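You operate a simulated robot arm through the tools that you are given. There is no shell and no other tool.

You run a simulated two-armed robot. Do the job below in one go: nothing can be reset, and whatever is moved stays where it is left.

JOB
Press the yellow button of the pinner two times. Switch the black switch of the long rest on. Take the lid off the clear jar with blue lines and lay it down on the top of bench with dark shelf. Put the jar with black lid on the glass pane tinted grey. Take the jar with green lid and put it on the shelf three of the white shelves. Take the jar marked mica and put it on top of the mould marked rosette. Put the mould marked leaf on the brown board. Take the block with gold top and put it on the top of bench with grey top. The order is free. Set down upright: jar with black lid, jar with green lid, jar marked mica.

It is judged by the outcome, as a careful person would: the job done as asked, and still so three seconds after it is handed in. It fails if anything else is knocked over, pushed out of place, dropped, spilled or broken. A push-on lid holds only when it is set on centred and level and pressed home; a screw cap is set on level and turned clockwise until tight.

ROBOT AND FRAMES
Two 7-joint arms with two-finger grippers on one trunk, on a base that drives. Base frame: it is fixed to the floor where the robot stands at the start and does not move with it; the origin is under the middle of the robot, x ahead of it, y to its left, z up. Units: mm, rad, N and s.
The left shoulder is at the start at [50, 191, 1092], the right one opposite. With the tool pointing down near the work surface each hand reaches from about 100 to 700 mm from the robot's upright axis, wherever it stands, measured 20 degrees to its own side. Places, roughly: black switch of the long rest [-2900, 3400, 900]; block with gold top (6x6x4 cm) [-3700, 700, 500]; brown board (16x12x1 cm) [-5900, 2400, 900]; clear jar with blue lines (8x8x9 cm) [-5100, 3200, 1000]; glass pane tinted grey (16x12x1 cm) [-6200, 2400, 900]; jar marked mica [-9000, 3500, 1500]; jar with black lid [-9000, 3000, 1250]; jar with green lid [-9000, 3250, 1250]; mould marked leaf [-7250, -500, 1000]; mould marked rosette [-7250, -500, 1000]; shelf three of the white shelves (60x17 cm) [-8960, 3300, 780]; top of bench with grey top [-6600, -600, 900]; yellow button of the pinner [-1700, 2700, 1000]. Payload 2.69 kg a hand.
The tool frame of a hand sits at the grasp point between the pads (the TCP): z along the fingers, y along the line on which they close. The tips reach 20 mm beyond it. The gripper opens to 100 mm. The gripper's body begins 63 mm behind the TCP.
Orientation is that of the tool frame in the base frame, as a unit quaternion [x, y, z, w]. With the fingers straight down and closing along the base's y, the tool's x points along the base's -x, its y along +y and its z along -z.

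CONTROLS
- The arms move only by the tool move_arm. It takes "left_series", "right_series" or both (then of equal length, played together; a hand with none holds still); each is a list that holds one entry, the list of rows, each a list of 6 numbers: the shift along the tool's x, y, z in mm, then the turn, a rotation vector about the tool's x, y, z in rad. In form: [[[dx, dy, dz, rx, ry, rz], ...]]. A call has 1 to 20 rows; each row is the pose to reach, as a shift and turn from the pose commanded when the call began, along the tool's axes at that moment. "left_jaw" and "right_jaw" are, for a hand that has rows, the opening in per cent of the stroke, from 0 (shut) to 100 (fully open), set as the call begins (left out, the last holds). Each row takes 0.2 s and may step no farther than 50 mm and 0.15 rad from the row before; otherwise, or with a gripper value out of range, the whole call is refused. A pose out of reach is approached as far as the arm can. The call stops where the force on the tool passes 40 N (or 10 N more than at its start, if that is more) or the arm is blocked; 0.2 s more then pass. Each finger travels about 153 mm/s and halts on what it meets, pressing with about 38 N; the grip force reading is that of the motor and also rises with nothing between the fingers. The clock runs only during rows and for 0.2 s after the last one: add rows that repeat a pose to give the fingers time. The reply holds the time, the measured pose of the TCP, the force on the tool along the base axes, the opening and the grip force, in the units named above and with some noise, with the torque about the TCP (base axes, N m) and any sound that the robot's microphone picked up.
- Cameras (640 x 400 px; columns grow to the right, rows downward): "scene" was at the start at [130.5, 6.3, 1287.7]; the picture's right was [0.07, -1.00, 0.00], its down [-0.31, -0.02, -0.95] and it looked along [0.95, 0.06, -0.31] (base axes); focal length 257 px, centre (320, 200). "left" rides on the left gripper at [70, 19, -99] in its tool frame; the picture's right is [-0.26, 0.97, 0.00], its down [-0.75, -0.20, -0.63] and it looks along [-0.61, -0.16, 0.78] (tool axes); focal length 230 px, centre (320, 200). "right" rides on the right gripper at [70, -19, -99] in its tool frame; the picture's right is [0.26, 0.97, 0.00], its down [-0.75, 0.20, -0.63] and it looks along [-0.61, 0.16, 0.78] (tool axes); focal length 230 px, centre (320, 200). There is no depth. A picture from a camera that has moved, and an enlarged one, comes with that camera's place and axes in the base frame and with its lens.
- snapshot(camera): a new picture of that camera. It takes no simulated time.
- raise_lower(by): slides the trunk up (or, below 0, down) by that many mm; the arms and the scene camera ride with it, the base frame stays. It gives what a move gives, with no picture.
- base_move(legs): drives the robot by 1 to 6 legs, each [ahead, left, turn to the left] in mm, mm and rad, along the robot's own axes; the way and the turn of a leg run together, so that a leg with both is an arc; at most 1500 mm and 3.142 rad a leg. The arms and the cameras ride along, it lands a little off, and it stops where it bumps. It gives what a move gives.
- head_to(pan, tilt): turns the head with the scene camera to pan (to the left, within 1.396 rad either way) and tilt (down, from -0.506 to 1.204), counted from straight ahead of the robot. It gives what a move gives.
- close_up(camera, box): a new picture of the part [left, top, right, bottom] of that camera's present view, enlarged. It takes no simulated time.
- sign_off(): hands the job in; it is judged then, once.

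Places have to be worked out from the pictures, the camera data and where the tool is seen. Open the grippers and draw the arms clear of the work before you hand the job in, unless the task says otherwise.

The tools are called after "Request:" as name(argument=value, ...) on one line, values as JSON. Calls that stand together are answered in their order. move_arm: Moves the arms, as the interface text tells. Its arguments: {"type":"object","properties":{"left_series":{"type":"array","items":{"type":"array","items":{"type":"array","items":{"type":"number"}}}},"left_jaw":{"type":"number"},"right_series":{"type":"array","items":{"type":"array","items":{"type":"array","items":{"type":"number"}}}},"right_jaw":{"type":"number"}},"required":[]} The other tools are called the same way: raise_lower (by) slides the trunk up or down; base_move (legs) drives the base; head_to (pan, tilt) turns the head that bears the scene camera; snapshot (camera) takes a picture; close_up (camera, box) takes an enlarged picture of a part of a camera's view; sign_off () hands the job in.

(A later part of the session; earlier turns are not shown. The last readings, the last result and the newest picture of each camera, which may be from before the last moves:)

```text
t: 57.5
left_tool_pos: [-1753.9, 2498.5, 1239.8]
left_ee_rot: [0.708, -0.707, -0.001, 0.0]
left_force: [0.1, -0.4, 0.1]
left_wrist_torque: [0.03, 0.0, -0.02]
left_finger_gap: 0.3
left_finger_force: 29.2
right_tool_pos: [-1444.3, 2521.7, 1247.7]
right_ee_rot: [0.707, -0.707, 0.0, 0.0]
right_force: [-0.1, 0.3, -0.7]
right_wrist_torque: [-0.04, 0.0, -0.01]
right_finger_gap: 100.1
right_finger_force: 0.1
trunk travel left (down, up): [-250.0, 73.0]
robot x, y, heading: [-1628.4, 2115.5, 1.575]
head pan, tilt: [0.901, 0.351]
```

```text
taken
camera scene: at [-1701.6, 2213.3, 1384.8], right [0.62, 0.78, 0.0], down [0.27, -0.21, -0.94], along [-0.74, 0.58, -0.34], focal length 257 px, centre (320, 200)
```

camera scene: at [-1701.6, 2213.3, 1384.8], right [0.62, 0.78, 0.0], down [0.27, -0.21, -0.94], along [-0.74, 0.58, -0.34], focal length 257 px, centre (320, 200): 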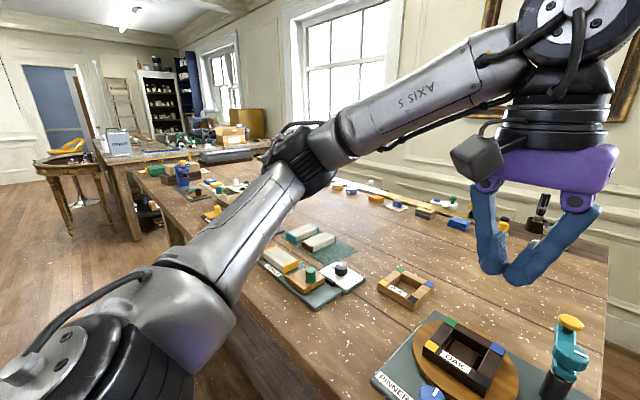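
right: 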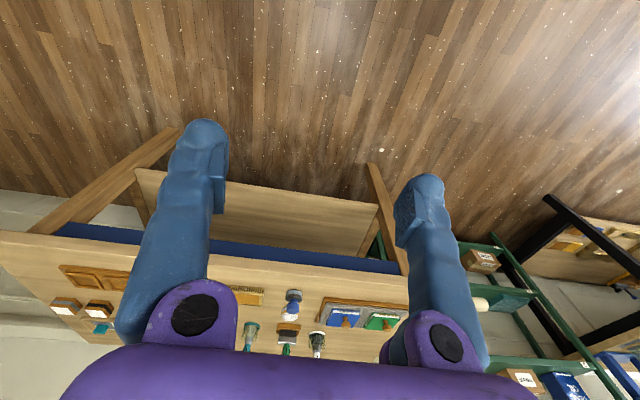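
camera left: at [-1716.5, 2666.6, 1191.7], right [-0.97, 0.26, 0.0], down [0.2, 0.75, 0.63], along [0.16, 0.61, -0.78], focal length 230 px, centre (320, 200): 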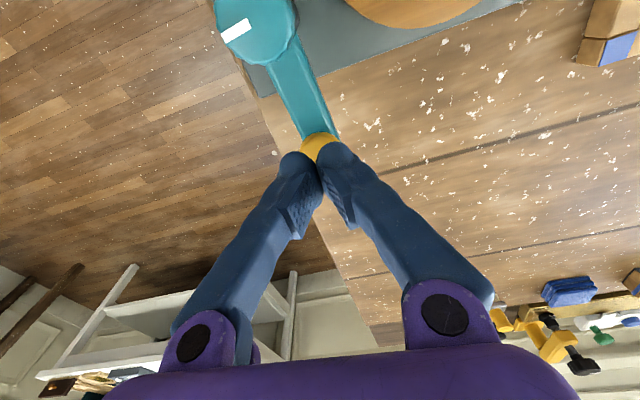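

Next is the long rest's switch near [-2900, 3400, 900]. I back off into the corridor and strafe left to look at it from in front.

Request:
base_move(legs=[[-230, 0, 0], [0, 1000, 0]])

Request:
head_to(pan=0.3, tilt=0.4)

Request:
snapshot(camera="scene")

Request:
close_up(camera="scene", box=[260, 60, 500, 210])

```text
t: 68.0
left_tool_pos: [-2757.5, 2265.2, 1240.1]
left_ee_rot: [0.71, -0.705, -0.001, 0.0]
left_force: [-0.3, 0.3, -0.1]
left_wrist_torque: [0.0, -0.01, 0.0]
left_finger_gap: 0.0
left_finger_force: 29.9
right_tool_pos: [-2447.8, 2289.1, 1247.7]
right_ee_rot: [0.709, -0.705, 0.0, 0.001]
right_force: [-0.7, 0.0, -0.2]
right_wrist_torque: [0.0, 0.0, -0.05]
right_finger_gap: 100.1
right_finger_force: 0.2
trunk travel left (down, up): [-250.0, 73.0]
robot x, y, heading: [-2624.9, 1879.4, 1.571]
head pan, tilt: [0.901, 0.351]
```

```text
t: 69.0
left_tool_pos: [-2757.5, 2264.1, 1239.6]
left_ee_rot: [0.709, -0.705, -0.001, 0.0]
left_force: [0.4, -0.1, 0.4]
left_wrist_torque: [0.01, 0.01, 0.03]
left_finger_gap: 0.2
left_finger_force: 29.2
right_tool_pos: [-2448.7, 2289.1, 1247.7]
right_ee_rot: [0.709, -0.705, 0.0, 0.0]
right_force: [1.2, -0.1, 0.0]
right_wrist_torque: [-0.03, -0.02, 0.0]
right_finger_gap: 100.0
right_finger_force: 0.1
trunk travel left (down, up): [-250.0, 73.0]
robot x, y, heading: [-2625.7, 1882.6, 1.575]
head pan, tilt: [0.3, 0.4]
```

```text
taken
camera scene: at [-2658.1, 2010.4, 1380.3], right [0.95, 0.3, 0.0], down [0.12, -0.37, -0.92], along [-0.28, 0.88, -0.39], focal length 257 px, centre (320, 200)
```

scene: 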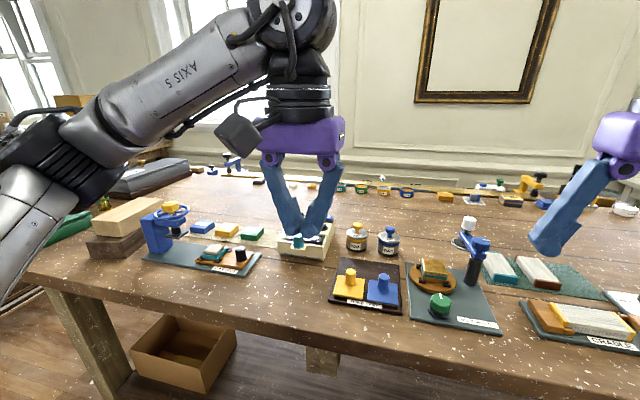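

```text
2.67 times, centred on (380, 135) of scene
camera zoom: at [-2658.1, 2010.4, 1380.3], right [0.95, 0.3, 0.0], down [0.12, -0.37, -0.92], along [-0.28, 0.88, -0.39], focal length 684 px, centre (160, 373)
```

zoom: 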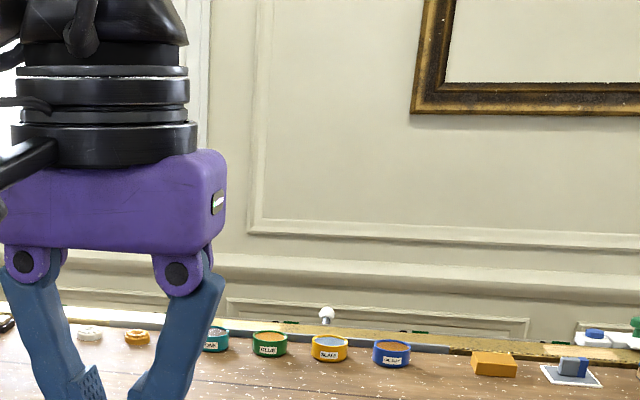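

I see a rail along the back of the bench. I zoom into its left and right parts to find the black switch and labels.

Request:
close_up(camera="scene", box=[180, 140, 340, 240])

Request:
close_up(camera="scene", box=[340, 150, 540, 275])

Request:
close_up(camera="left", box=[0, 0, 640, 400])

```text
4.00 times, centred on (260, 190) of scene
camera zoom: at [-2658.1, 2010.4, 1380.3], right [0.95, 0.3, 0.0], down [0.12, -0.37, -0.92], along [-0.28, 0.88, -0.39], focal length 1026 px, centre (560, 240)
```

zoom: 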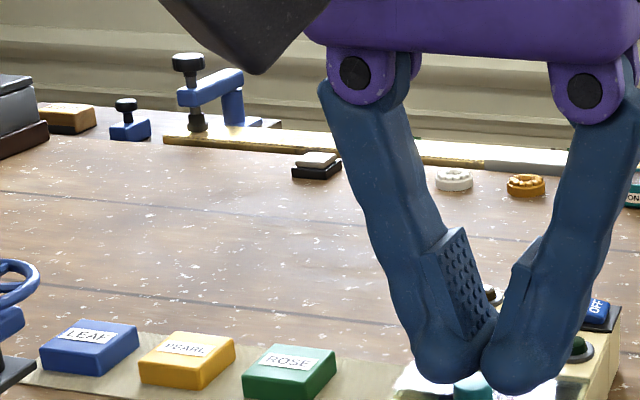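

```text
3.20 times, centred on (440, 212) of scene
camera zoom: at [-2658.1, 2010.4, 1380.3], right [0.95, 0.3, 0.0], down [0.12, -0.37, -0.92], along [-0.28, 0.88, -0.39], focal length 821 px, centre (-64, 160)
```

zoom: 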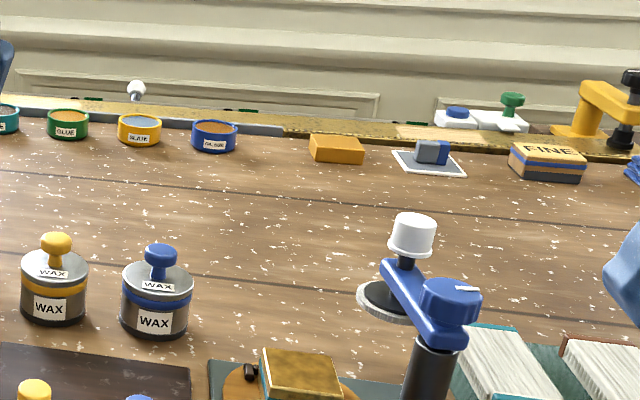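

```text
1.00 times, centred on (320, 200) of left (not enlarged: the box is as wide or as high as the picture)
camera zoom: at [-2774.8, 2193.9, 1339.1], right [-0.97, 0.25, 0.0], down [0.19, 0.75, 0.63], along [0.16, 0.61, -0.78], focal length 230 px, centre (320, 200)
```

zoom: 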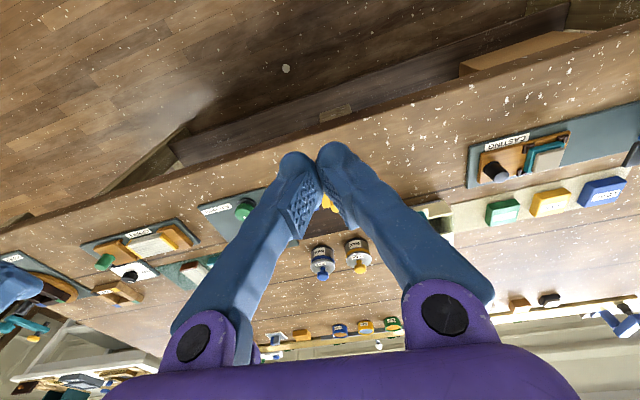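

I zoom in strongly where [-2900, 3400, 900] would project, around pixel (352, 182).

Request:
close_up(camera="scene", box=[330, 165, 420, 205])

Request:
close_up(camera="scene", box=[420, 165, 520, 215])

```text
7.11 times, centred on (375, 185) of scene
camera zoom: at [-2658.1, 2010.4, 1380.3], right [0.95, 0.3, 0.0], down [0.12, -0.37, -0.92], along [-0.28, 0.88, -0.39], focal length 1825 px, centre (-71, 307)
```

zoom: 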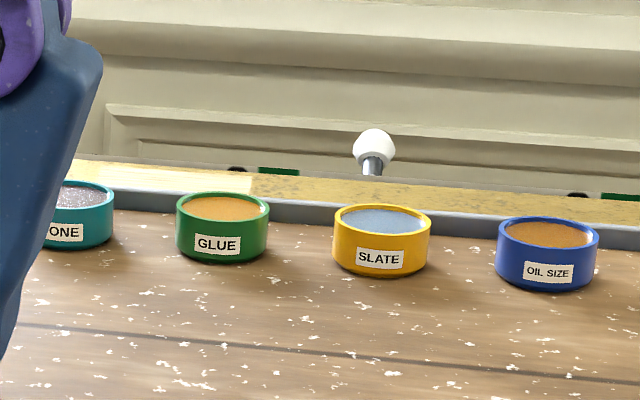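

```text
6.40 times, centred on (470, 190) of scene
camera zoom: at [-2658.1, 2010.4, 1380.3], right [0.95, 0.3, 0.0], down [0.12, -0.37, -0.92], along [-0.28, 0.88, -0.39], focal length 1642 px, centre (-640, 264)
```

zoom: 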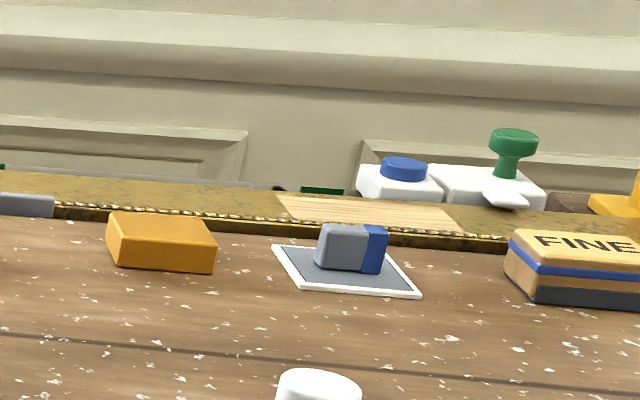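

The grey/gold rail at the back wall (y≈3250–3400) may be the long rest. I look further left to understand the bench's left end and the gap to the next bench.

Request:
head_to(pan=0.75, tilt=0.3)

Request:
snapshot(camera="scene")

Request:
head_to(pan=1.3, tilt=0.3)

Request:
snapshot(camera="scene")

Request:
head_to(pan=-0.3, tilt=0.4)

Request:
snapshot(camera="scene")

```text
t: 69.9
left_tool_pos: [-2756.6, 2264.1, 1240.5]
left_ee_rot: [0.709, -0.705, -0.001, 0.0]
left_force: [0.2, 0.5, -0.5]
left_wrist_torque: [0.02, 0.04, -0.02]
left_finger_gap: 0.0
left_finger_force: 28.6
right_tool_pos: [-2448.2, 2289.1, 1248.5]
right_ee_rot: [0.709, -0.705, 0.0, 0.0]
right_force: [0.2, -0.2, -0.1]
right_wrist_torque: [-0.01, -0.01, 0.02]
right_finger_gap: 99.9
right_finger_force: 0.0
trunk travel left (down, up): [-250.0, 73.0]
robot x, y, heading: [-2626.3, 1884.4, 1.576]
head pan, tilt: [0.75, 0.3]
```

```text
taken
camera scene: at [-2694.1, 1990.0, 1389.5], right [0.73, 0.69, 0.0], down [0.2, -0.22, -0.96], along [-0.66, 0.7, -0.3], focal length 257 px, centre (320, 200)
```

scene: 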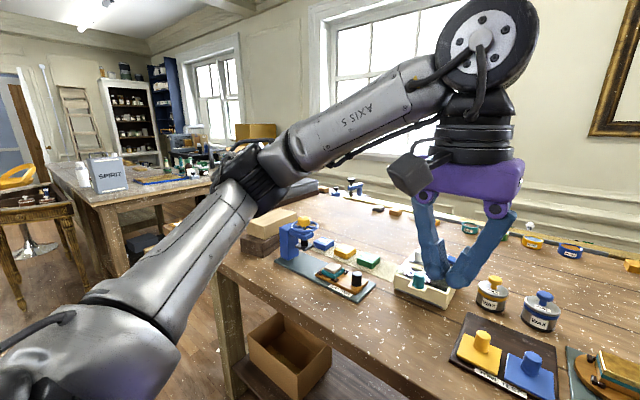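

```text
t: 70.8
left_tool_pos: [-2757.8, 2265.6, 1240.1]
left_ee_rot: [0.709, -0.705, 0.0, -0.001]
left_force: [-0.3, -0.2, 0.3]
left_wrist_torque: [-0.04, 0.0, -0.01]
left_finger_gap: 0.3
left_finger_force: 29.6
right_tool_pos: [-2447.6, 2290.0, 1247.1]
right_ee_rot: [0.709, -0.706, 0.001, 0.0]
right_force: [0.7, -0.7, -0.2]
right_wrist_torque: [-0.01, 0.01, 0.01]
right_finger_gap: 100.1
right_finger_force: 0.0
trunk travel left (down, up): [-250.0, 73.0]
robot x, y, heading: [-2624.7, 1879.6, 1.576]
head pan, tilt: [1.3, 0.3]
```

```text
taken
camera scene: at [-2720.2, 1946.6, 1389.5], right [0.26, 0.96, 0.0], down [0.29, -0.08, -0.96], along [-0.92, 0.25, -0.3], focal length 257 px, centre (320, 200)
```

scene: 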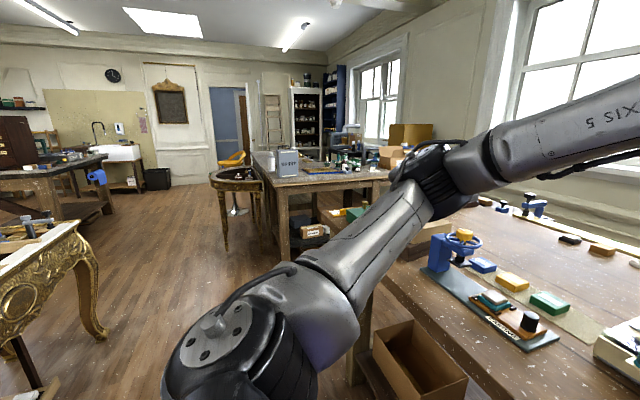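

```text
t: 72.5
left_tool_pos: [-2758.1, 2265.4, 1240.2]
left_ee_rot: [0.71, -0.704, -0.001, -0.001]
left_force: [0.4, 0.1, 0.1]
left_wrist_torque: [-0.01, -0.03, 0.0]
left_finger_gap: 0.1
left_finger_force: 29.0
right_tool_pos: [-2448.9, 2289.1, 1247.5]
right_ee_rot: [0.709, -0.705, 0.0, -0.001]
right_force: [-0.9, -1.2, 0.5]
right_wrist_torque: [-0.04, 0.01, 0.01]
right_finger_gap: 100.0
right_finger_force: 0.1
trunk travel left (down, up): [-250.0, 73.0]
robot x, y, heading: [-2622.2, 1881.5, 1.578]
head pan, tilt: [-0.3, 0.4]
```

```text
taken
camera scene: at [-2603.3, 2010.7, 1380.3], right [0.96, -0.29, 0.0], down [-0.11, -0.37, -0.92], along [0.27, 0.88, -0.39], focal length 257 px, centre (320, 200)
```

scene: 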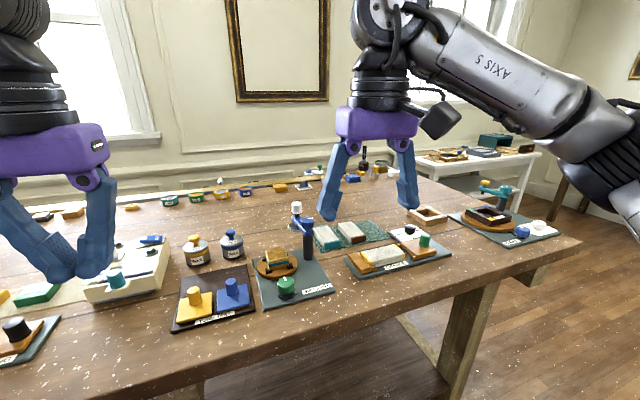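

The bench is about 1 m deep and there's a ~900 mm aisle between it and the wall, reachable through the gap at its left end. I strafe left to that gap, then turn to face -y so I can back into the aisle.

Request:
base_move(legs=[[0, 1450, 0]])

Request:
head_to(pan=0.0, tilt=0.35)

Request:
snapshot(camera="scene")

Request:
head_to(pan=0.9, tilt=0.35)

Request:
snapshot(camera="scene")

Request:
head_to(pan=-0.7, tilt=0.35)

Request:
snapshot(camera="scene")

```text
t: 85.1
left_tool_pos: [-4182.4, 2237.5, 1240.1]
left_ee_rot: [0.717, -0.697, -0.001, 0.0]
left_force: [0.9, -0.7, -0.9]
left_wrist_torque: [0.01, -0.01, -0.03]
left_finger_gap: 0.1
left_finger_force: 29.5
right_tool_pos: [-3872.6, 2268.9, 1248.4]
right_ee_rot: [0.716, -0.698, 0.0, 0.0]
right_force: [-0.9, 0.2, 0.5]
right_wrist_torque: [-0.01, 0.03, 0.01]
right_finger_gap: 100.2
right_finger_force: 0.0
trunk travel left (down, up): [-250.0, 73.0]
robot x, y, heading: [-4042.6, 1858.3, 1.593]
head pan, tilt: [-0.3, 0.4]
```

```text
t: 85.9
left_tool_pos: [-4182.1, 2238.7, 1240.4]
left_ee_rot: [0.717, -0.697, 0.0, -0.001]
left_force: [0.3, -0.8, 0.0]
left_wrist_torque: [0.0, 0.01, -0.02]
left_finger_gap: 0.1
left_finger_force: 29.6
right_tool_pos: [-3872.8, 2269.7, 1248.4]
right_ee_rot: [0.716, -0.698, 0.001, 0.0]
right_force: [-0.7, 0.1, -0.2]
right_wrist_torque: [0.02, 0.01, 0.01]
right_finger_gap: 100.1
right_finger_force: 0.1
trunk travel left (down, up): [-250.0, 73.0]
robot x, y, heading: [-4044.2, 1855.2, 1.601]
head pan, tilt: [0.0, 0.351]
```

```text
taken
camera scene: at [-4049.7, 1991.7, 1384.8], right [1.0, 0.03, 0.0], down [0.01, -0.34, -0.94], along [-0.02, 0.94, -0.34], focal length 257 px, centre (320, 200)
```

scene: 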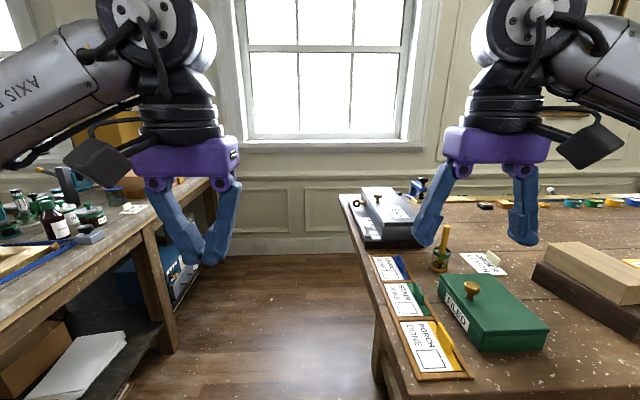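

```text
t: 87.1
left_tool_pos: [-4182.9, 2238.2, 1241.1]
left_ee_rot: [0.717, -0.697, 0.0, -0.001]
left_force: [0.1, -0.4, -0.3]
left_wrist_torque: [-0.02, 0.06, 0.0]
left_finger_gap: 0.0
left_finger_force: 28.7
right_tool_pos: [-3872.5, 2269.9, 1248.5]
right_ee_rot: [0.716, -0.698, 0.0, 0.001]
right_force: [0.1, 0.1, 0.2]
right_wrist_torque: [0.02, -0.01, 0.04]
right_finger_gap: 99.7
right_finger_force: 0.0
trunk travel left (down, up): [-250.0, 73.0]
robot x, y, heading: [-4043.2, 1860.0, 1.601]
head pan, tilt: [0.901, 0.351]
```

```text
taken
camera scene: at [-4121.8, 1954.6, 1384.8], right [0.6, 0.8, 0.0], down [0.27, -0.21, -0.94], along [-0.75, 0.56, -0.34], focal length 257 px, centre (320, 200)
```

scene: 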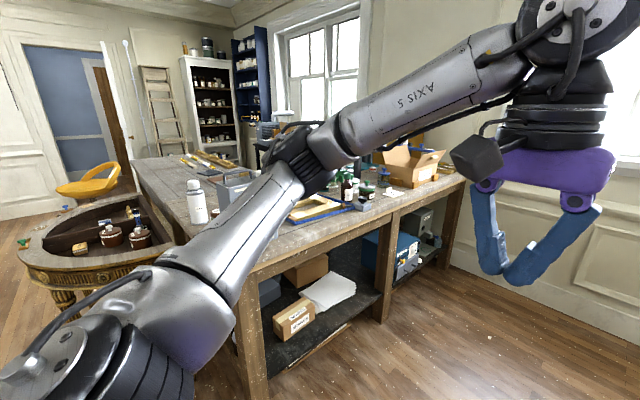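

```text
t: 88.8
left_tool_pos: [-4182.4, 2238.1, 1239.6]
left_ee_rot: [0.717, -0.697, -0.001, 0.0]
left_force: [0.2, -0.1, 0.1]
left_wrist_torque: [0.0, 0.01, 0.02]
left_finger_gap: 0.0
left_finger_force: 29.5
right_tool_pos: [-3873.0, 2269.4, 1248.2]
right_ee_rot: [0.716, -0.698, 0.0, 0.0]
right_force: [0.3, 0.3, 0.5]
right_wrist_torque: [0.0, 0.01, 0.02]
right_finger_gap: 99.9
right_finger_force: 0.1
trunk travel left (down, up): [-250.0, 73.0]
robot x, y, heading: [-4042.4, 1857.4, 1.599]
head pan, tilt: [-0.7, 0.351]
```

```text
taken
camera scene: at [-3989.4, 1971.5, 1384.8], right [0.78, -0.62, 0.0], down [-0.21, -0.27, -0.94], along [0.58, 0.73, -0.34], focal length 257 px, centre (320, 200)
```

scene: 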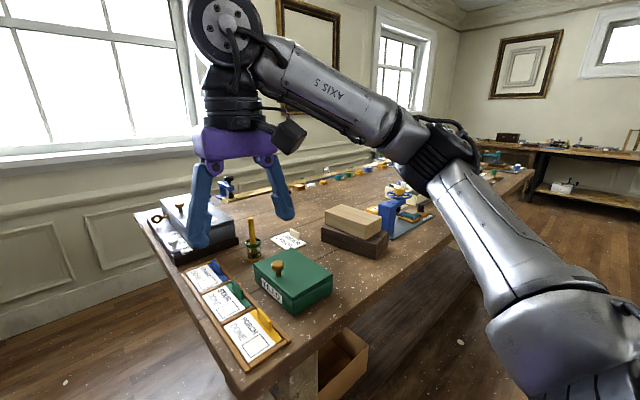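

The left gap is about 860 mm wide (x from -4790 to -3930). I center in it, turn around to face -y, and check the heading before backing in.

Request:
base_move(legs=[[0, 315, 0], [0, 0, 3.11]])

Request:
head_to(pan=0.0, tilt=0.3)

Request:
snapshot(camera="scene")

Request:
head_to(pan=-1.0, tilt=0.3)

Request:
snapshot(camera="scene")

```text
t: 99.4
left_tool_pos: [-4238.1, 1465.3, 1239.7]
left_ee_rot: [0.711, 0.704, -0.001, 0.001]
left_force: [-0.3, -0.5, 0.2]
left_wrist_torque: [-0.01, 0.01, 0.01]
left_finger_gap: 0.0
left_finger_force: 29.4
right_tool_pos: [-4547.7, 1446.0, 1246.8]
right_ee_rot: [0.712, 0.702, 0.0, 0.001]
right_force: [-1.4, -0.5, -1.1]
right_wrist_torque: [-0.04, -0.02, 0.01]
right_finger_gap: 99.9
right_finger_force: 0.0
trunk travel left (down, up): [-250.0, 73.0]
robot x, y, heading: [-4362.6, 1851.5, -1.584]
head pan, tilt: [-0.7, 0.351]
```

```text
t: 100.5
left_tool_pos: [-4237.0, 1466.0, 1241.0]
left_ee_rot: [0.711, 0.703, 0.0, 0.0]
left_force: [-0.2, 0.5, 0.3]
left_wrist_torque: [0.01, 0.01, 0.0]
left_finger_gap: 0.0
left_finger_force: 29.1
right_tool_pos: [-4548.4, 1445.9, 1248.5]
right_ee_rot: [0.712, 0.702, 0.0, 0.0]
right_force: [0.7, -0.1, -0.5]
right_wrist_torque: [0.0, -0.02, 0.0]
right_finger_gap: 100.1
right_finger_force: 0.0
trunk travel left (down, up): [-250.0, 73.0]
robot x, y, heading: [-4361.3, 1851.7, -1.582]
head pan, tilt: [0.0, 0.3]
```

```text
taken
camera scene: at [-4365.9, 1716.6, 1389.5], right [-1.0, 0.01, 0.0], down [0.0, 0.3, -0.96], along [-0.01, -0.96, -0.3], focal length 257 px, centre (320, 200)
```

scene: 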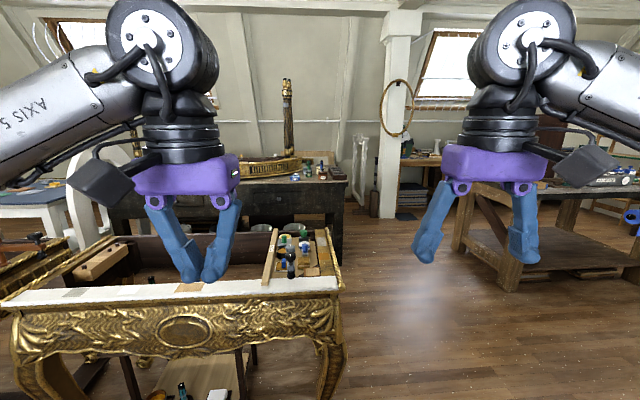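

```text
t: 101.7
left_tool_pos: [-4238.0, 1465.4, 1241.2]
left_ee_rot: [0.71, 0.704, -0.001, 0.0]
left_force: [0.2, -1.0, 0.0]
left_wrist_torque: [0.04, 0.04, -0.02]
left_finger_gap: 0.1
left_finger_force: 29.7
right_tool_pos: [-4548.2, 1446.6, 1247.3]
right_ee_rot: [0.711, 0.703, 0.0, -0.001]
right_force: [-0.1, 0.9, 0.2]
right_wrist_torque: [0.02, -0.04, -0.04]
right_finger_gap: 100.1
right_finger_force: 0.0
trunk travel left (down, up): [-250.0, 73.0]
robot x, y, heading: [-4361.9, 1848.9, -1.583]
head pan, tilt: [-1.0, 0.3]
```

```text
taken
camera scene: at [-4443.8, 1760.3, 1389.5], right [-0.53, 0.85, 0.0], down [0.25, 0.16, -0.96], along [-0.81, -0.51, -0.3], focal length 257 px, centre (320, 200)
```

scene: 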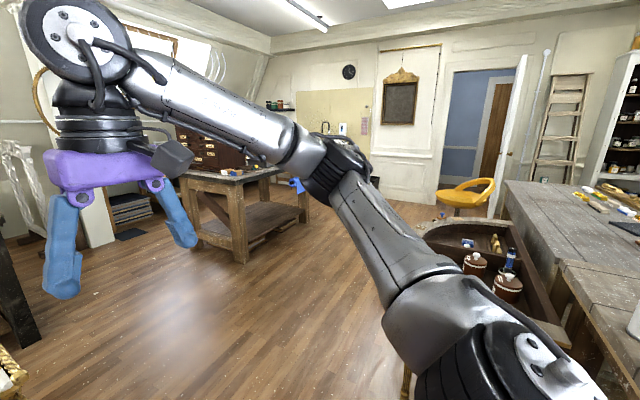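

Now facing -y and centered in the gap; I back up into it in two steps, checking drift.

Request:
base_move(legs=[[-1000, 0, 0.012]])

Request:
head_to(pan=-1.39, tilt=0.5)

Request:
snapshot(camera="scene")

Request:
head_to(pan=1.39, tilt=0.5)

Request:
snapshot(camera="scene")

```text
t: 107.0
left_tool_pos: [-4226.4, 2472.7, 1239.8]
left_ee_rot: [0.709, 0.705, -0.001, 0.001]
left_force: [-0.5, -0.2, 0.1]
left_wrist_torque: [0.01, -0.01, 0.03]
left_finger_gap: 0.0
left_finger_force: 29.7
right_tool_pos: [-4537.4, 2450.9, 1247.1]
right_ee_rot: [0.711, 0.704, -0.001, 0.001]
right_force: [-0.1, 0.6, -1.2]
right_wrist_torque: [-0.02, 0.0, -0.01]
right_finger_gap: 100.2
right_finger_force: 0.1
trunk travel left (down, up): [-250.0, 73.0]
robot x, y, heading: [-4349.8, 2858.7, -1.574]
head pan, tilt: [-1.0, 0.3]
```

```text
t: 107.8
left_tool_pos: [-4226.8, 2471.4, 1239.5]
left_ee_rot: [0.71, 0.704, -0.001, 0.001]
left_force: [-0.2, -0.5, 0.0]
left_wrist_torque: [0.02, 0.01, -0.01]
left_finger_gap: 0.0
left_finger_force: 29.3
right_tool_pos: [-4538.0, 2451.4, 1248.6]
right_ee_rot: [0.71, 0.704, 0.0, 0.0]
right_force: [-0.7, 0.0, 0.4]
right_wrist_torque: [-0.03, 0.0, 0.03]
right_finger_gap: 100.2
right_finger_force: 0.1
trunk travel left (down, up): [-250.0, 73.0]
robot x, y, heading: [-4351.0, 2857.0, -1.582]
head pan, tilt: [-1.389, 0.499]
```

```text
taken
camera scene: at [-4444.5, 2800.7, 1371.1], right [-0.17, 0.98, 0.0], down [0.47, 0.08, -0.88], along [-0.86, -0.15, -0.48], focal length 257 px, centre (320, 200)
```

scene: 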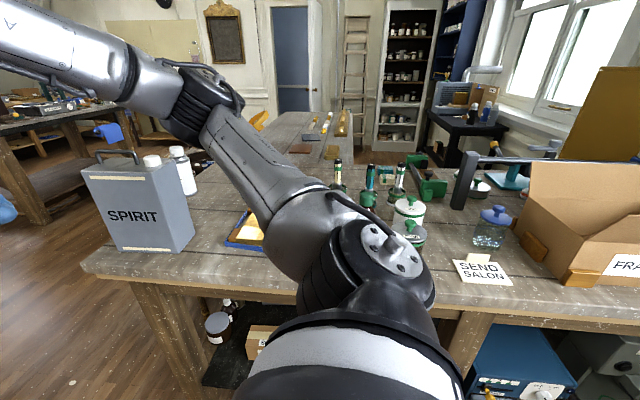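

```text
t: 110.3
left_tool_pos: [-4227.3, 2472.8, 1240.2]
left_ee_rot: [0.709, 0.705, 0.0, 0.001]
left_force: [-0.6, 1.3, 0.1]
left_wrist_torque: [0.02, 0.01, -0.01]
left_finger_gap: 0.0
left_finger_force: 29.3
right_tool_pos: [-4537.1, 2452.8, 1247.4]
right_ee_rot: [0.71, 0.704, 0.0, 0.001]
right_force: [-0.1, 0.2, 0.2]
right_wrist_torque: [0.01, -0.01, 0.0]
right_finger_gap: 99.9
right_finger_force: 0.1
trunk travel left (down, up): [-250.0, 73.0]
robot x, y, heading: [-4354.0, 2855.3, -1.573]
head pan, tilt: [1.389, 0.499]
```

```text
taken
camera scene: at [-4265.6, 2799.5, 1371.1], right [-0.19, -0.98, 0.0], down [-0.47, 0.09, -0.88], along [0.86, -0.17, -0.48], focal length 257 px, centre (320, 200)
```

scene: 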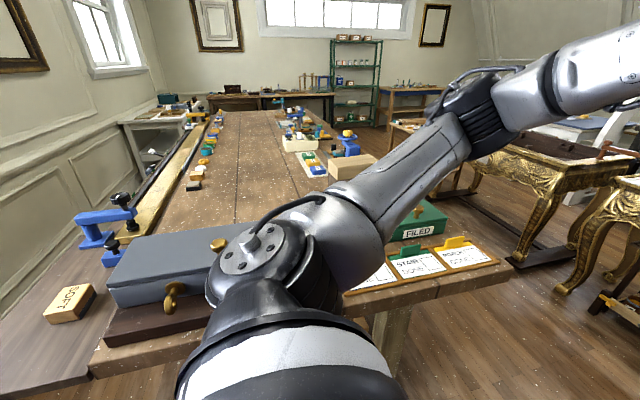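

The rest looks like a separate narrow plank behind the bench. I zoom into that region to see whether there's an aisle between it and the wall.

Request:
close_up(camera="scene", box=[0, 60, 240, 210])

Request:
close_up(camera="scene", box=[0, 190, 320, 390])

```text
2.67 times, centred on (120, 135) of scene
camera zoom: at [-4265.6, 2799.5, 1371.1], right [-0.19, -0.98, 0.0], down [-0.47, 0.09, -0.88], along [0.86, -0.17, -0.48], focal length 684 px, centre (853, 373)
```

zoom: 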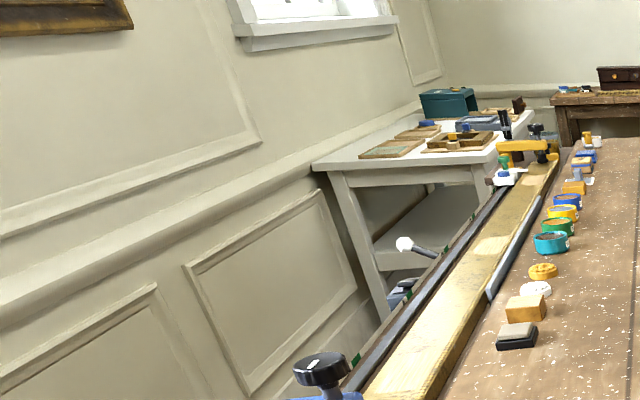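

```text
2.00 times, centred on (160, 290) of scene
camera zoom: at [-4265.6, 2799.5, 1371.1], right [-0.19, -0.98, 0.0], down [-0.47, 0.09, -0.88], along [0.86, -0.17, -0.48], focal length 513 px, centre (640, 20)
```

zoom: 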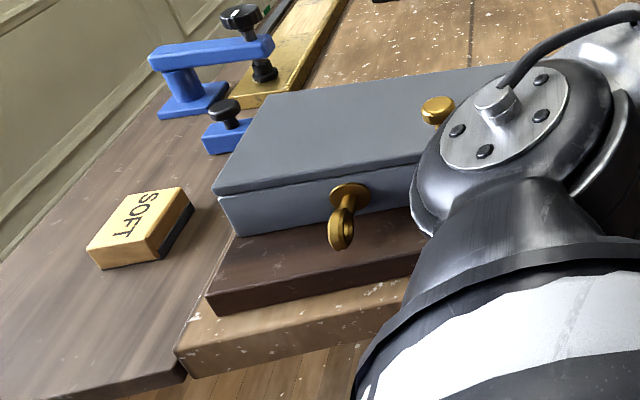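

There is floor aisle behind the narrow plank (plank spans y≈3110–3340, wall ≈4260). I back up further to y≈3830.

Request:
base_move(legs=[[-960, 0, 0.002]])

Request:
head_to(pan=1.0, tilt=0.5)

Request:
snapshot(camera="scene")

Request:
head_to(pan=1.39, tilt=0.4)

Request:
snapshot(camera="scene")

```text
t: 115.3
left_tool_pos: [-4218.0, 3442.0, 1240.5]
left_ee_rot: [0.711, 0.703, -0.001, 0.001]
left_force: [-1.4, -0.4, 0.6]
left_wrist_torque: [-0.04, 0.0, 0.02]
left_finger_gap: 0.0
left_finger_force: 29.4
right_tool_pos: [-4529.5, 3423.7, 1247.5]
right_ee_rot: [0.711, 0.703, 0.0, 0.001]
right_force: [-0.2, 0.3, 0.0]
right_wrist_torque: [-0.02, 0.01, 0.03]
right_finger_gap: 100.1
right_finger_force: 0.1
trunk travel left (down, up): [-250.0, 73.0]
robot x, y, heading: [-4344.3, 3826.8, -1.588]
head pan, tilt: [1.389, 0.499]
```

```text
t: 116.2
left_tool_pos: [-4219.6, 3441.2, 1241.0]
left_ee_rot: [0.71, 0.704, -0.001, 0.001]
left_force: [0.6, -0.3, -0.2]
left_wrist_torque: [-0.01, 0.02, -0.04]
left_finger_gap: 0.0
left_finger_force: 28.8
right_tool_pos: [-4529.6, 3422.3, 1248.5]
right_ee_rot: [0.711, 0.703, 0.0, 0.0]
right_force: [0.0, -0.6, -0.1]
right_wrist_torque: [0.01, -0.02, -0.03]
right_finger_gap: 100.0
right_finger_force: 0.0
trunk travel left (down, up): [-250.0, 73.0]
robot x, y, heading: [-4343.2, 3826.6, -1.585]
head pan, tilt: [1.0, 0.499]
```

```text
taken
camera scene: at [-4269.9, 3736.4, 1371.1], right [-0.55, -0.84, 0.0], down [-0.4, 0.26, -0.88], along [0.73, -0.48, -0.48], focal length 257 px, centre (320, 200)
```

scene: 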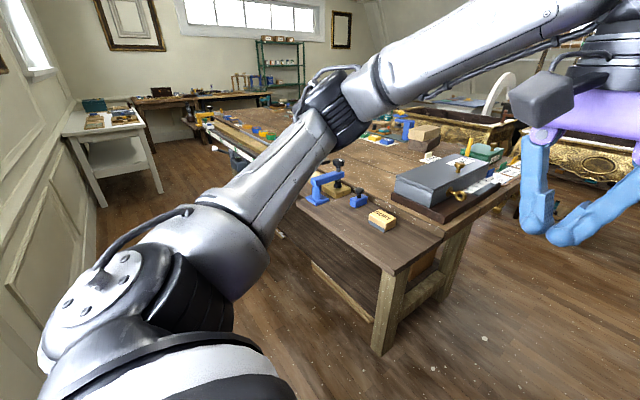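

```text
t: 117.0
left_tool_pos: [-4218.9, 3441.7, 1240.4]
left_ee_rot: [0.711, 0.703, 0.0, 0.0]
left_force: [-0.2, -0.2, 0.9]
left_wrist_torque: [-0.03, 0.04, 0.0]
left_finger_gap: 0.0
left_finger_force: 29.3
right_tool_pos: [-4528.7, 3421.8, 1248.2]
right_ee_rot: [0.711, 0.703, 0.0, 0.0]
right_force: [0.1, 0.9, 0.3]
right_wrist_torque: [-0.01, -0.02, 0.0]
right_finger_gap: 100.4
right_finger_force: 0.0
trunk travel left (down, up): [-250.0, 73.0]
robot x, y, heading: [-4341.0, 3824.6, -1.585]
head pan, tilt: [1.389, 0.4]
```

```text
taken
camera scene: at [-4255.0, 3768.4, 1380.2], right [-0.19, -0.98, 0.0], down [-0.38, 0.07, -0.92], along [0.9, -0.18, -0.39], focal length 257 px, centre (320, 200)
```

scene: 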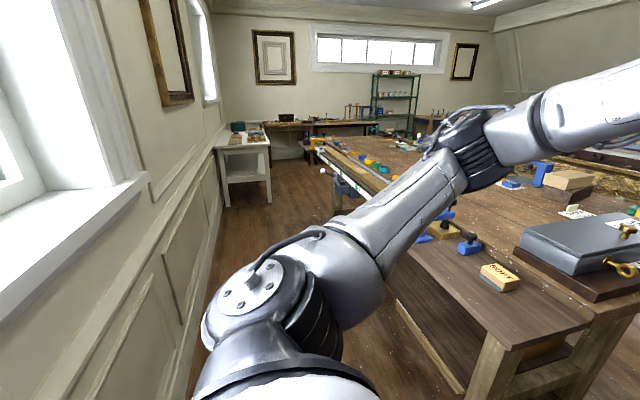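

The aisle is clear. I strafe (robot's left, +x) along it toward x≈-2950.

Request:
base_move(legs=[[0, 1350, 0.014]])

Request:
head_to(pan=0.2, tilt=0.7)

Request:
snapshot(camera="scene")

Request:
snapshot(camera="left")

Request:
snapshot(camera="right")

```text
t: 128.9
left_tool_pos: [-2876.1, 3460.8, 1240.2]
left_ee_rot: [0.696, 0.718, 0.0, 0.001]
left_force: [0.3, 0.0, -0.1]
left_wrist_torque: [0.02, 0.03, 0.0]
left_finger_gap: 0.1
left_finger_force: 29.0
right_tool_pos: [-3182.1, 3428.2, 1246.9]
right_ee_rot: [0.696, 0.718, 0.0, 0.0]
right_force: [-1.5, -0.4, -0.3]
right_wrist_torque: [0.03, 0.0, 0.0]
right_finger_gap: 100.0
right_finger_force: 0.0
trunk travel left (down, up): [-250.0, 73.0]
robot x, y, heading: [-3012.5, 3842.7, -1.542]
head pan, tilt: [1.389, 0.4]
```

```text
t: 130.3
left_tool_pos: [-2874.6, 3460.0, 1239.7]
left_ee_rot: [0.696, 0.718, -0.001, 0.001]
left_force: [0.6, 0.5, -0.5]
left_wrist_torque: [0.01, -0.02, -0.01]
left_finger_gap: 0.0
left_finger_force: 29.6
right_tool_pos: [-3183.7, 3427.0, 1247.4]
right_ee_rot: [0.697, 0.717, 0.0, 0.0]
right_force: [0.1, 0.4, 0.2]
right_wrist_torque: [0.0, 0.01, 0.01]
right_finger_gap: 100.1
right_finger_force: 0.1
trunk travel left (down, up): [-250.0, 73.0]
robot x, y, heading: [-3013.3, 3841.8, -1.532]
head pan, tilt: [0.201, 0.7]
```

```text
taken
camera scene: at [-2996.3, 3716.1, 1353.4], right [-0.97, -0.23, 0.0], down [-0.15, 0.63, -0.77], along [0.18, -0.74, -0.64], focal length 257 px, centre (320, 200)
```

scene: 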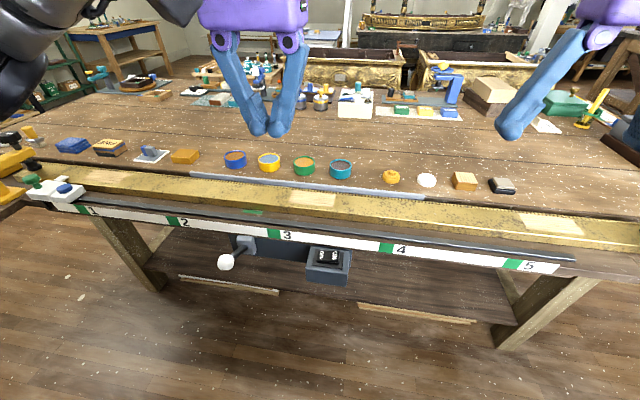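

```text
taken
camera left: at [-2857.0, 3529.8, 1339.1], right [0.97, -0.23, 0.0], down [-0.18, -0.76, 0.63], along [-0.14, -0.61, -0.78], focal length 230 px, centre (320, 200)
```

left: 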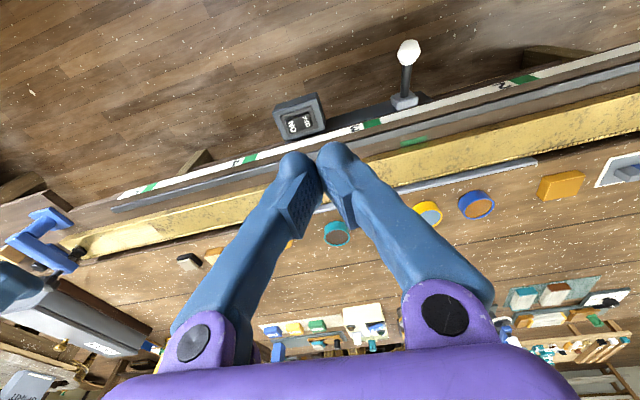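

```text
taken
camera right: at [-3205.6, 3496.8, 1345.8], right [0.96, 0.29, 0.0], down [0.22, -0.74, 0.63], along [0.18, -0.6, -0.78], focal length 230 px, centre (320, 200)
```

right: 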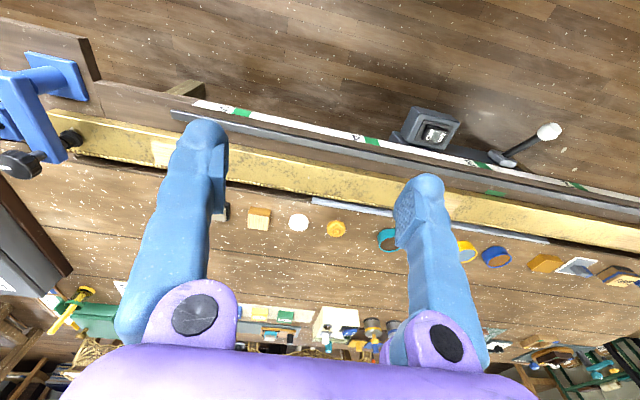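

Found it: a grey box on the rail's rear side with a black rocker, next to a white-ball lever. I zoom in to read the rocker.

Request:
close_up(camera="scene", box=[200, 220, 400, 300])

Request:
close_up(camera="left", box=[250, 40, 450, 165])

Request:
close_up(camera="right", box=[380, 90, 500, 165])

```text
3.20 times, centred on (300, 260) of scene
camera zoom: at [-2996.3, 3716.1, 1353.4], right [-0.97, -0.23, 0.0], down [-0.15, 0.63, -0.77], along [0.18, -0.74, -0.64], focal length 821 px, centre (384, 8)
```

zoom: 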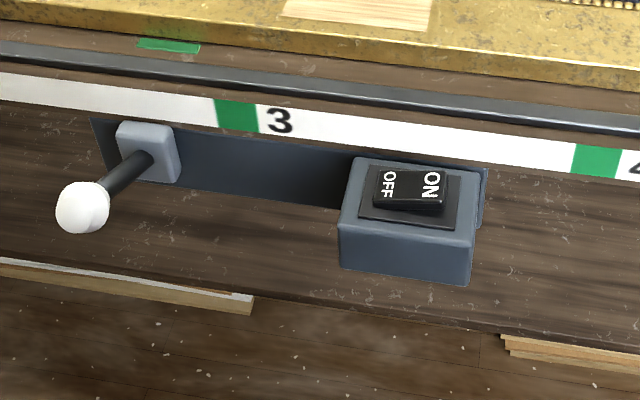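

```text
3.20 times, centred on (350, 102) of left
camera zoom: at [-2857.0, 3529.8, 1339.1], right [0.97, -0.23, 0.0], down [-0.18, -0.76, 0.63], along [-0.14, -0.61, -0.78], focal length 736 px, centre (224, 512)
```

zoom: 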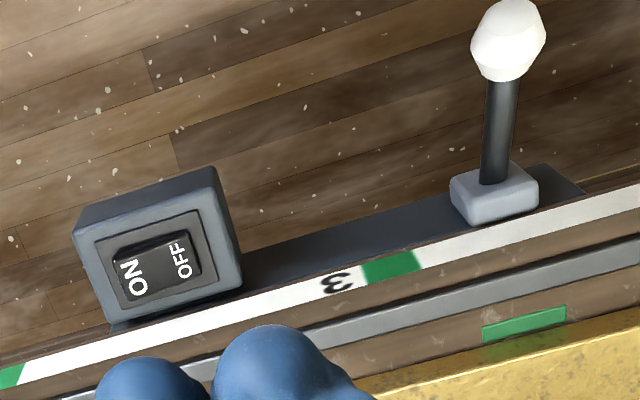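

```text
5.33 times, centred on (440, 128) of right
camera zoom: at [-3205.6, 3496.8, 1345.8], right [0.96, 0.29, 0.0], down [0.22, -0.74, 0.63], along [0.18, -0.6, -0.78], focal length 1227 px, centre (-320, 587)
```

zoom: 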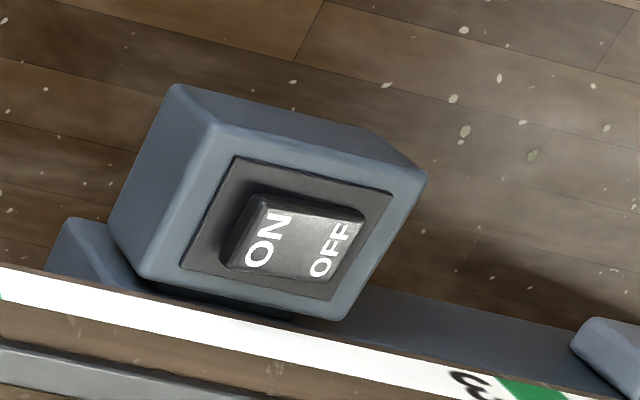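

The rocker's ON end (robot's right, -x) is raised at about [-2951, 3382, 913]. I move the closed left hand so its +x fingertip is over the ON end and descend to about 30 mm above it.

Request:
move_arm(left_series=[[[-25, -30, 0, 0, 0, 0], [-50, -60, 0, 0, 0, 0], [-74, -90, 0, 0, 0, 0], [-74, -90, 45, 0, 0, 0], [-74, -90, 90, 0, 0, 0], [-74, -90, 135, 0, 0, 0], [-74, -90, 180, 0, 0, 0], [-74, -90, 225, 0, 0, 0], [-74, -90, 270, 0, 0, 0], [-74, -90, 275, 0, 0, 0]]])

Request:
close_up(camera="scene", box=[260, 200, 420, 300])

Request:
close_up(camera="left", box=[220, 60, 420, 185])

Request:
close_up(camera="right", box=[340, 60, 540, 185])

```text
t: 132.5
left_tool_pos: [-2962.3, 3382.5, 963.2]
left_ee_rot: [0.696, 0.718, -0.001, -0.001]
left_force: [0.6, -0.4, 0.3]
left_wrist_torque: [-0.02, 0.04, 0.0]
left_finger_gap: 0.0
left_finger_force: 29.9
right_tool_pos: [-3184.0, 3426.7, 1247.4]
right_ee_rot: [0.697, 0.717, 0.001, 0.0]
right_force: [0.0, -0.6, 0.0]
right_wrist_torque: [-0.03, -0.01, 0.01]
right_finger_gap: 100.1
right_finger_force: 0.1
trunk travel left (down, up): [-250.0, 73.0]
robot x, y, heading: [-3015.6, 3837.1, -1.543]
head pan, tilt: [0.201, 0.7]
```

```text
4.00 times, centred on (340, 250) of scene
camera zoom: at [-2996.5, 3716.3, 1353.4], right [-0.97, -0.23, 0.0], down [-0.15, 0.63, -0.77], along [0.18, -0.74, -0.64], focal length 1026 px, centre (240, 0)
```

zoom: 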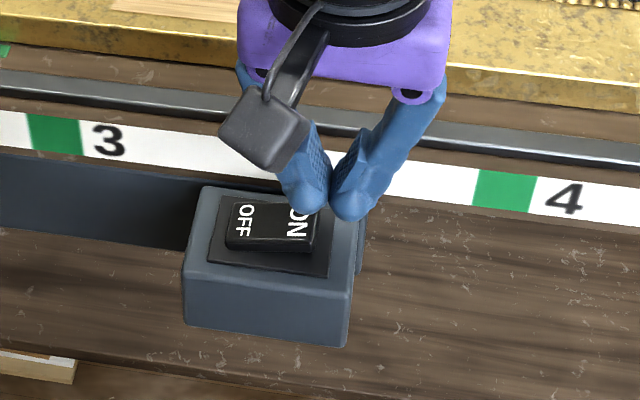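

```text
3.20 times, centred on (320, 122) of left
camera zoom: at [-2944.2, 3453.0, 1062.8], right [0.97, -0.23, 0.0], down [-0.18, -0.76, 0.63], along [-0.14, -0.61, -0.78], focal length 736 px, centre (320, 448)
```

zoom: 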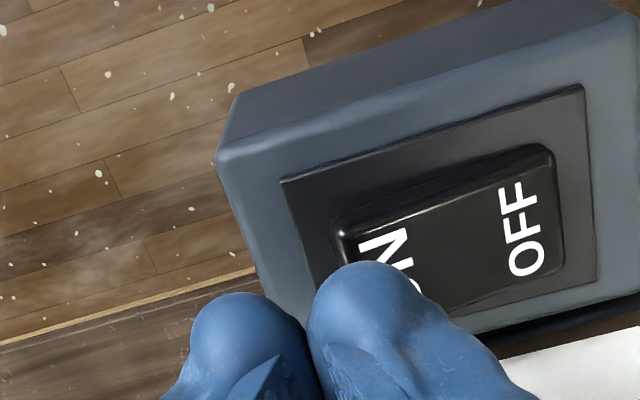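

```text
3.20 times, centred on (440, 122) of right
camera zoom: at [-3205.7, 3497.0, 1345.9], right [0.96, 0.29, 0.0], down [0.22, -0.74, 0.63], along [0.18, -0.6, -0.78], focal length 736 px, centre (-64, 448)
```

zoom: 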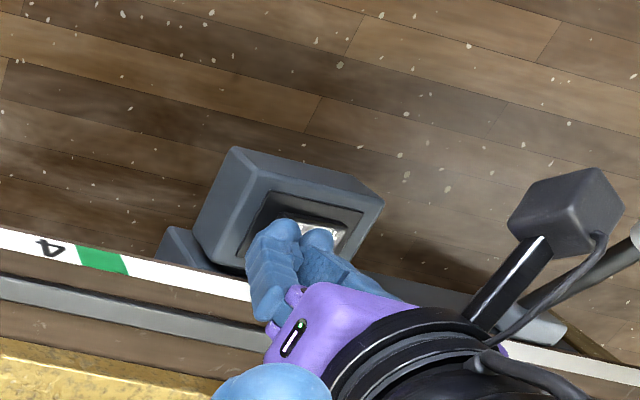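

The +x fingertip is right above the ON half. I press down in small steps watching for force and a click.

Request:
move_arm(left_series=[[[0, 0, 10, 0, 0, 0], [0, 0, 18, 0, 0, 0], [0, 0, 24, 0, 0, 0], [0, 0, 27, 0, 0, 0], [0, 0, 30, 0, 0, 0], [0, 0, 33, 0, 0, 0]]])

Request:
close_up(camera="scene", box=[260, 200, 420, 300])

```text
t: 133.9
left_tool_pos: [-2963.6, 3383.1, 932.5]
left_ee_rot: [0.696, 0.718, 0.0, 0.0]
left_force: [-0.4, 0.1, 0.2]
left_wrist_torque: [0.02, 0.0, -0.02]
left_finger_gap: 0.2
left_finger_force: 29.6
right_tool_pos: [-3183.5, 3426.8, 1248.8]
right_ee_rot: [0.696, 0.718, 0.001, 0.001]
right_force: [-0.2, -0.5, -0.4]
right_wrist_torque: [0.0, -0.01, -0.03]
right_finger_gap: 100.2
right_finger_force: 0.0
trunk travel left (down, up): [-250.0, 73.0]
robot x, y, heading: [-3014.7, 3839.9, -1.542]
head pan, tilt: [0.201, 0.7]
```

```text
4.00 times, centred on (340, 250) of scene
camera zoom: at [-2996.4, 3716.1, 1353.4], right [-0.97, -0.23, 0.0], down [-0.15, 0.63, -0.76], along [0.18, -0.74, -0.64], focal length 1026 px, centre (240, 0)
```

zoom: 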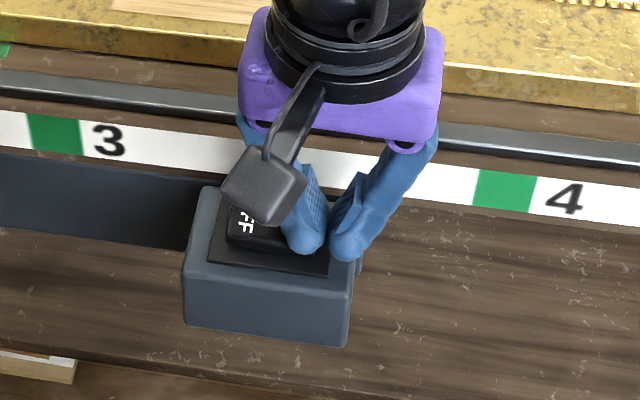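

No contact yet at tip z≈912; I continue down in 2–3 mm steps.

Request:
move_arm(left_series=[[[0, 0, 3, 0, 0, 0], [0, 0, 5, 0, 0, 0], [0, 0, 7, 0, 0, 0], [0, 0, 9, 0, 0, 0]]])

Request:
close_up(camera="scene", box=[260, 200, 420, 300])

Request:
close_up(camera="left", box=[220, 60, 420, 185])

```text
t: 134.9
left_tool_pos: [-2962.1, 3383.7, 929.4]
left_ee_rot: [0.696, 0.718, -0.004, 0.002]
left_force: [4.5, 0.0, 38.1]
left_wrist_torque: [0.19, -0.38, -0.3]
left_finger_gap: 0.0
left_finger_force: 29.7
right_tool_pos: [-3184.2, 3430.1, 1249.3]
right_ee_rot: [0.696, 0.718, -0.001, 0.001]
right_force: [0.4, 0.1, -0.1]
right_wrist_torque: [-0.02, 0.0, -0.03]
right_finger_gap: 99.9
right_finger_force: 0.0
trunk travel left (down, up): [-250.0, 73.0]
robot x, y, heading: [-3016.5, 3836.0, -1.539]
head pan, tilt: [0.201, 0.7]
```

```text
4.00 times, centred on (340, 250) of scene
camera zoom: at [-2996.3, 3719.1, 1354.3], right [-0.97, -0.23, 0.0], down [-0.15, 0.62, -0.77], along [0.18, -0.75, -0.64], focal length 1026 px, centre (240, 0)
```

zoom: 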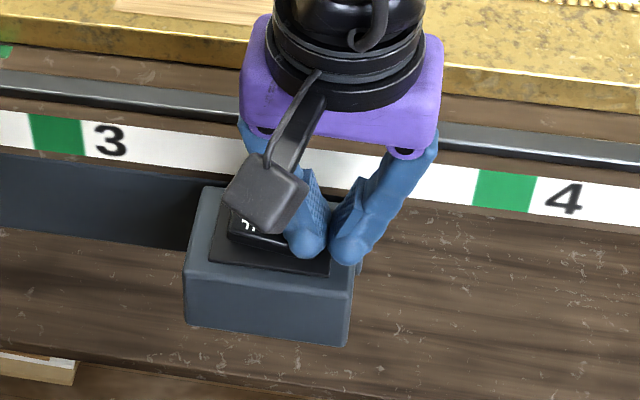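

```text
3.20 times, centred on (320, 122) of left
camera zoom: at [-2944.8, 3454.1, 1026.9], right [0.97, -0.23, 0.0], down [-0.17, -0.75, 0.64], along [-0.15, -0.62, -0.77], focal length 736 px, centre (320, 448)
```

zoom: 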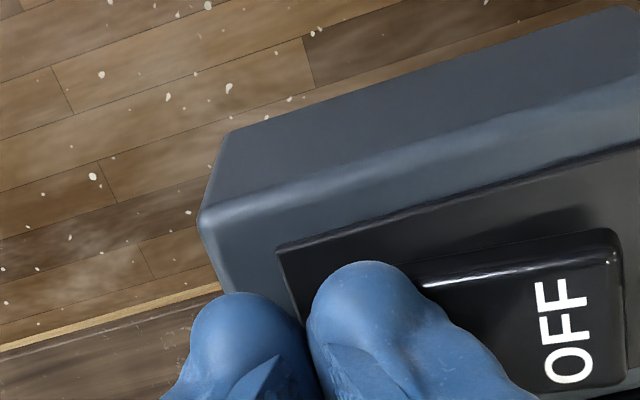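

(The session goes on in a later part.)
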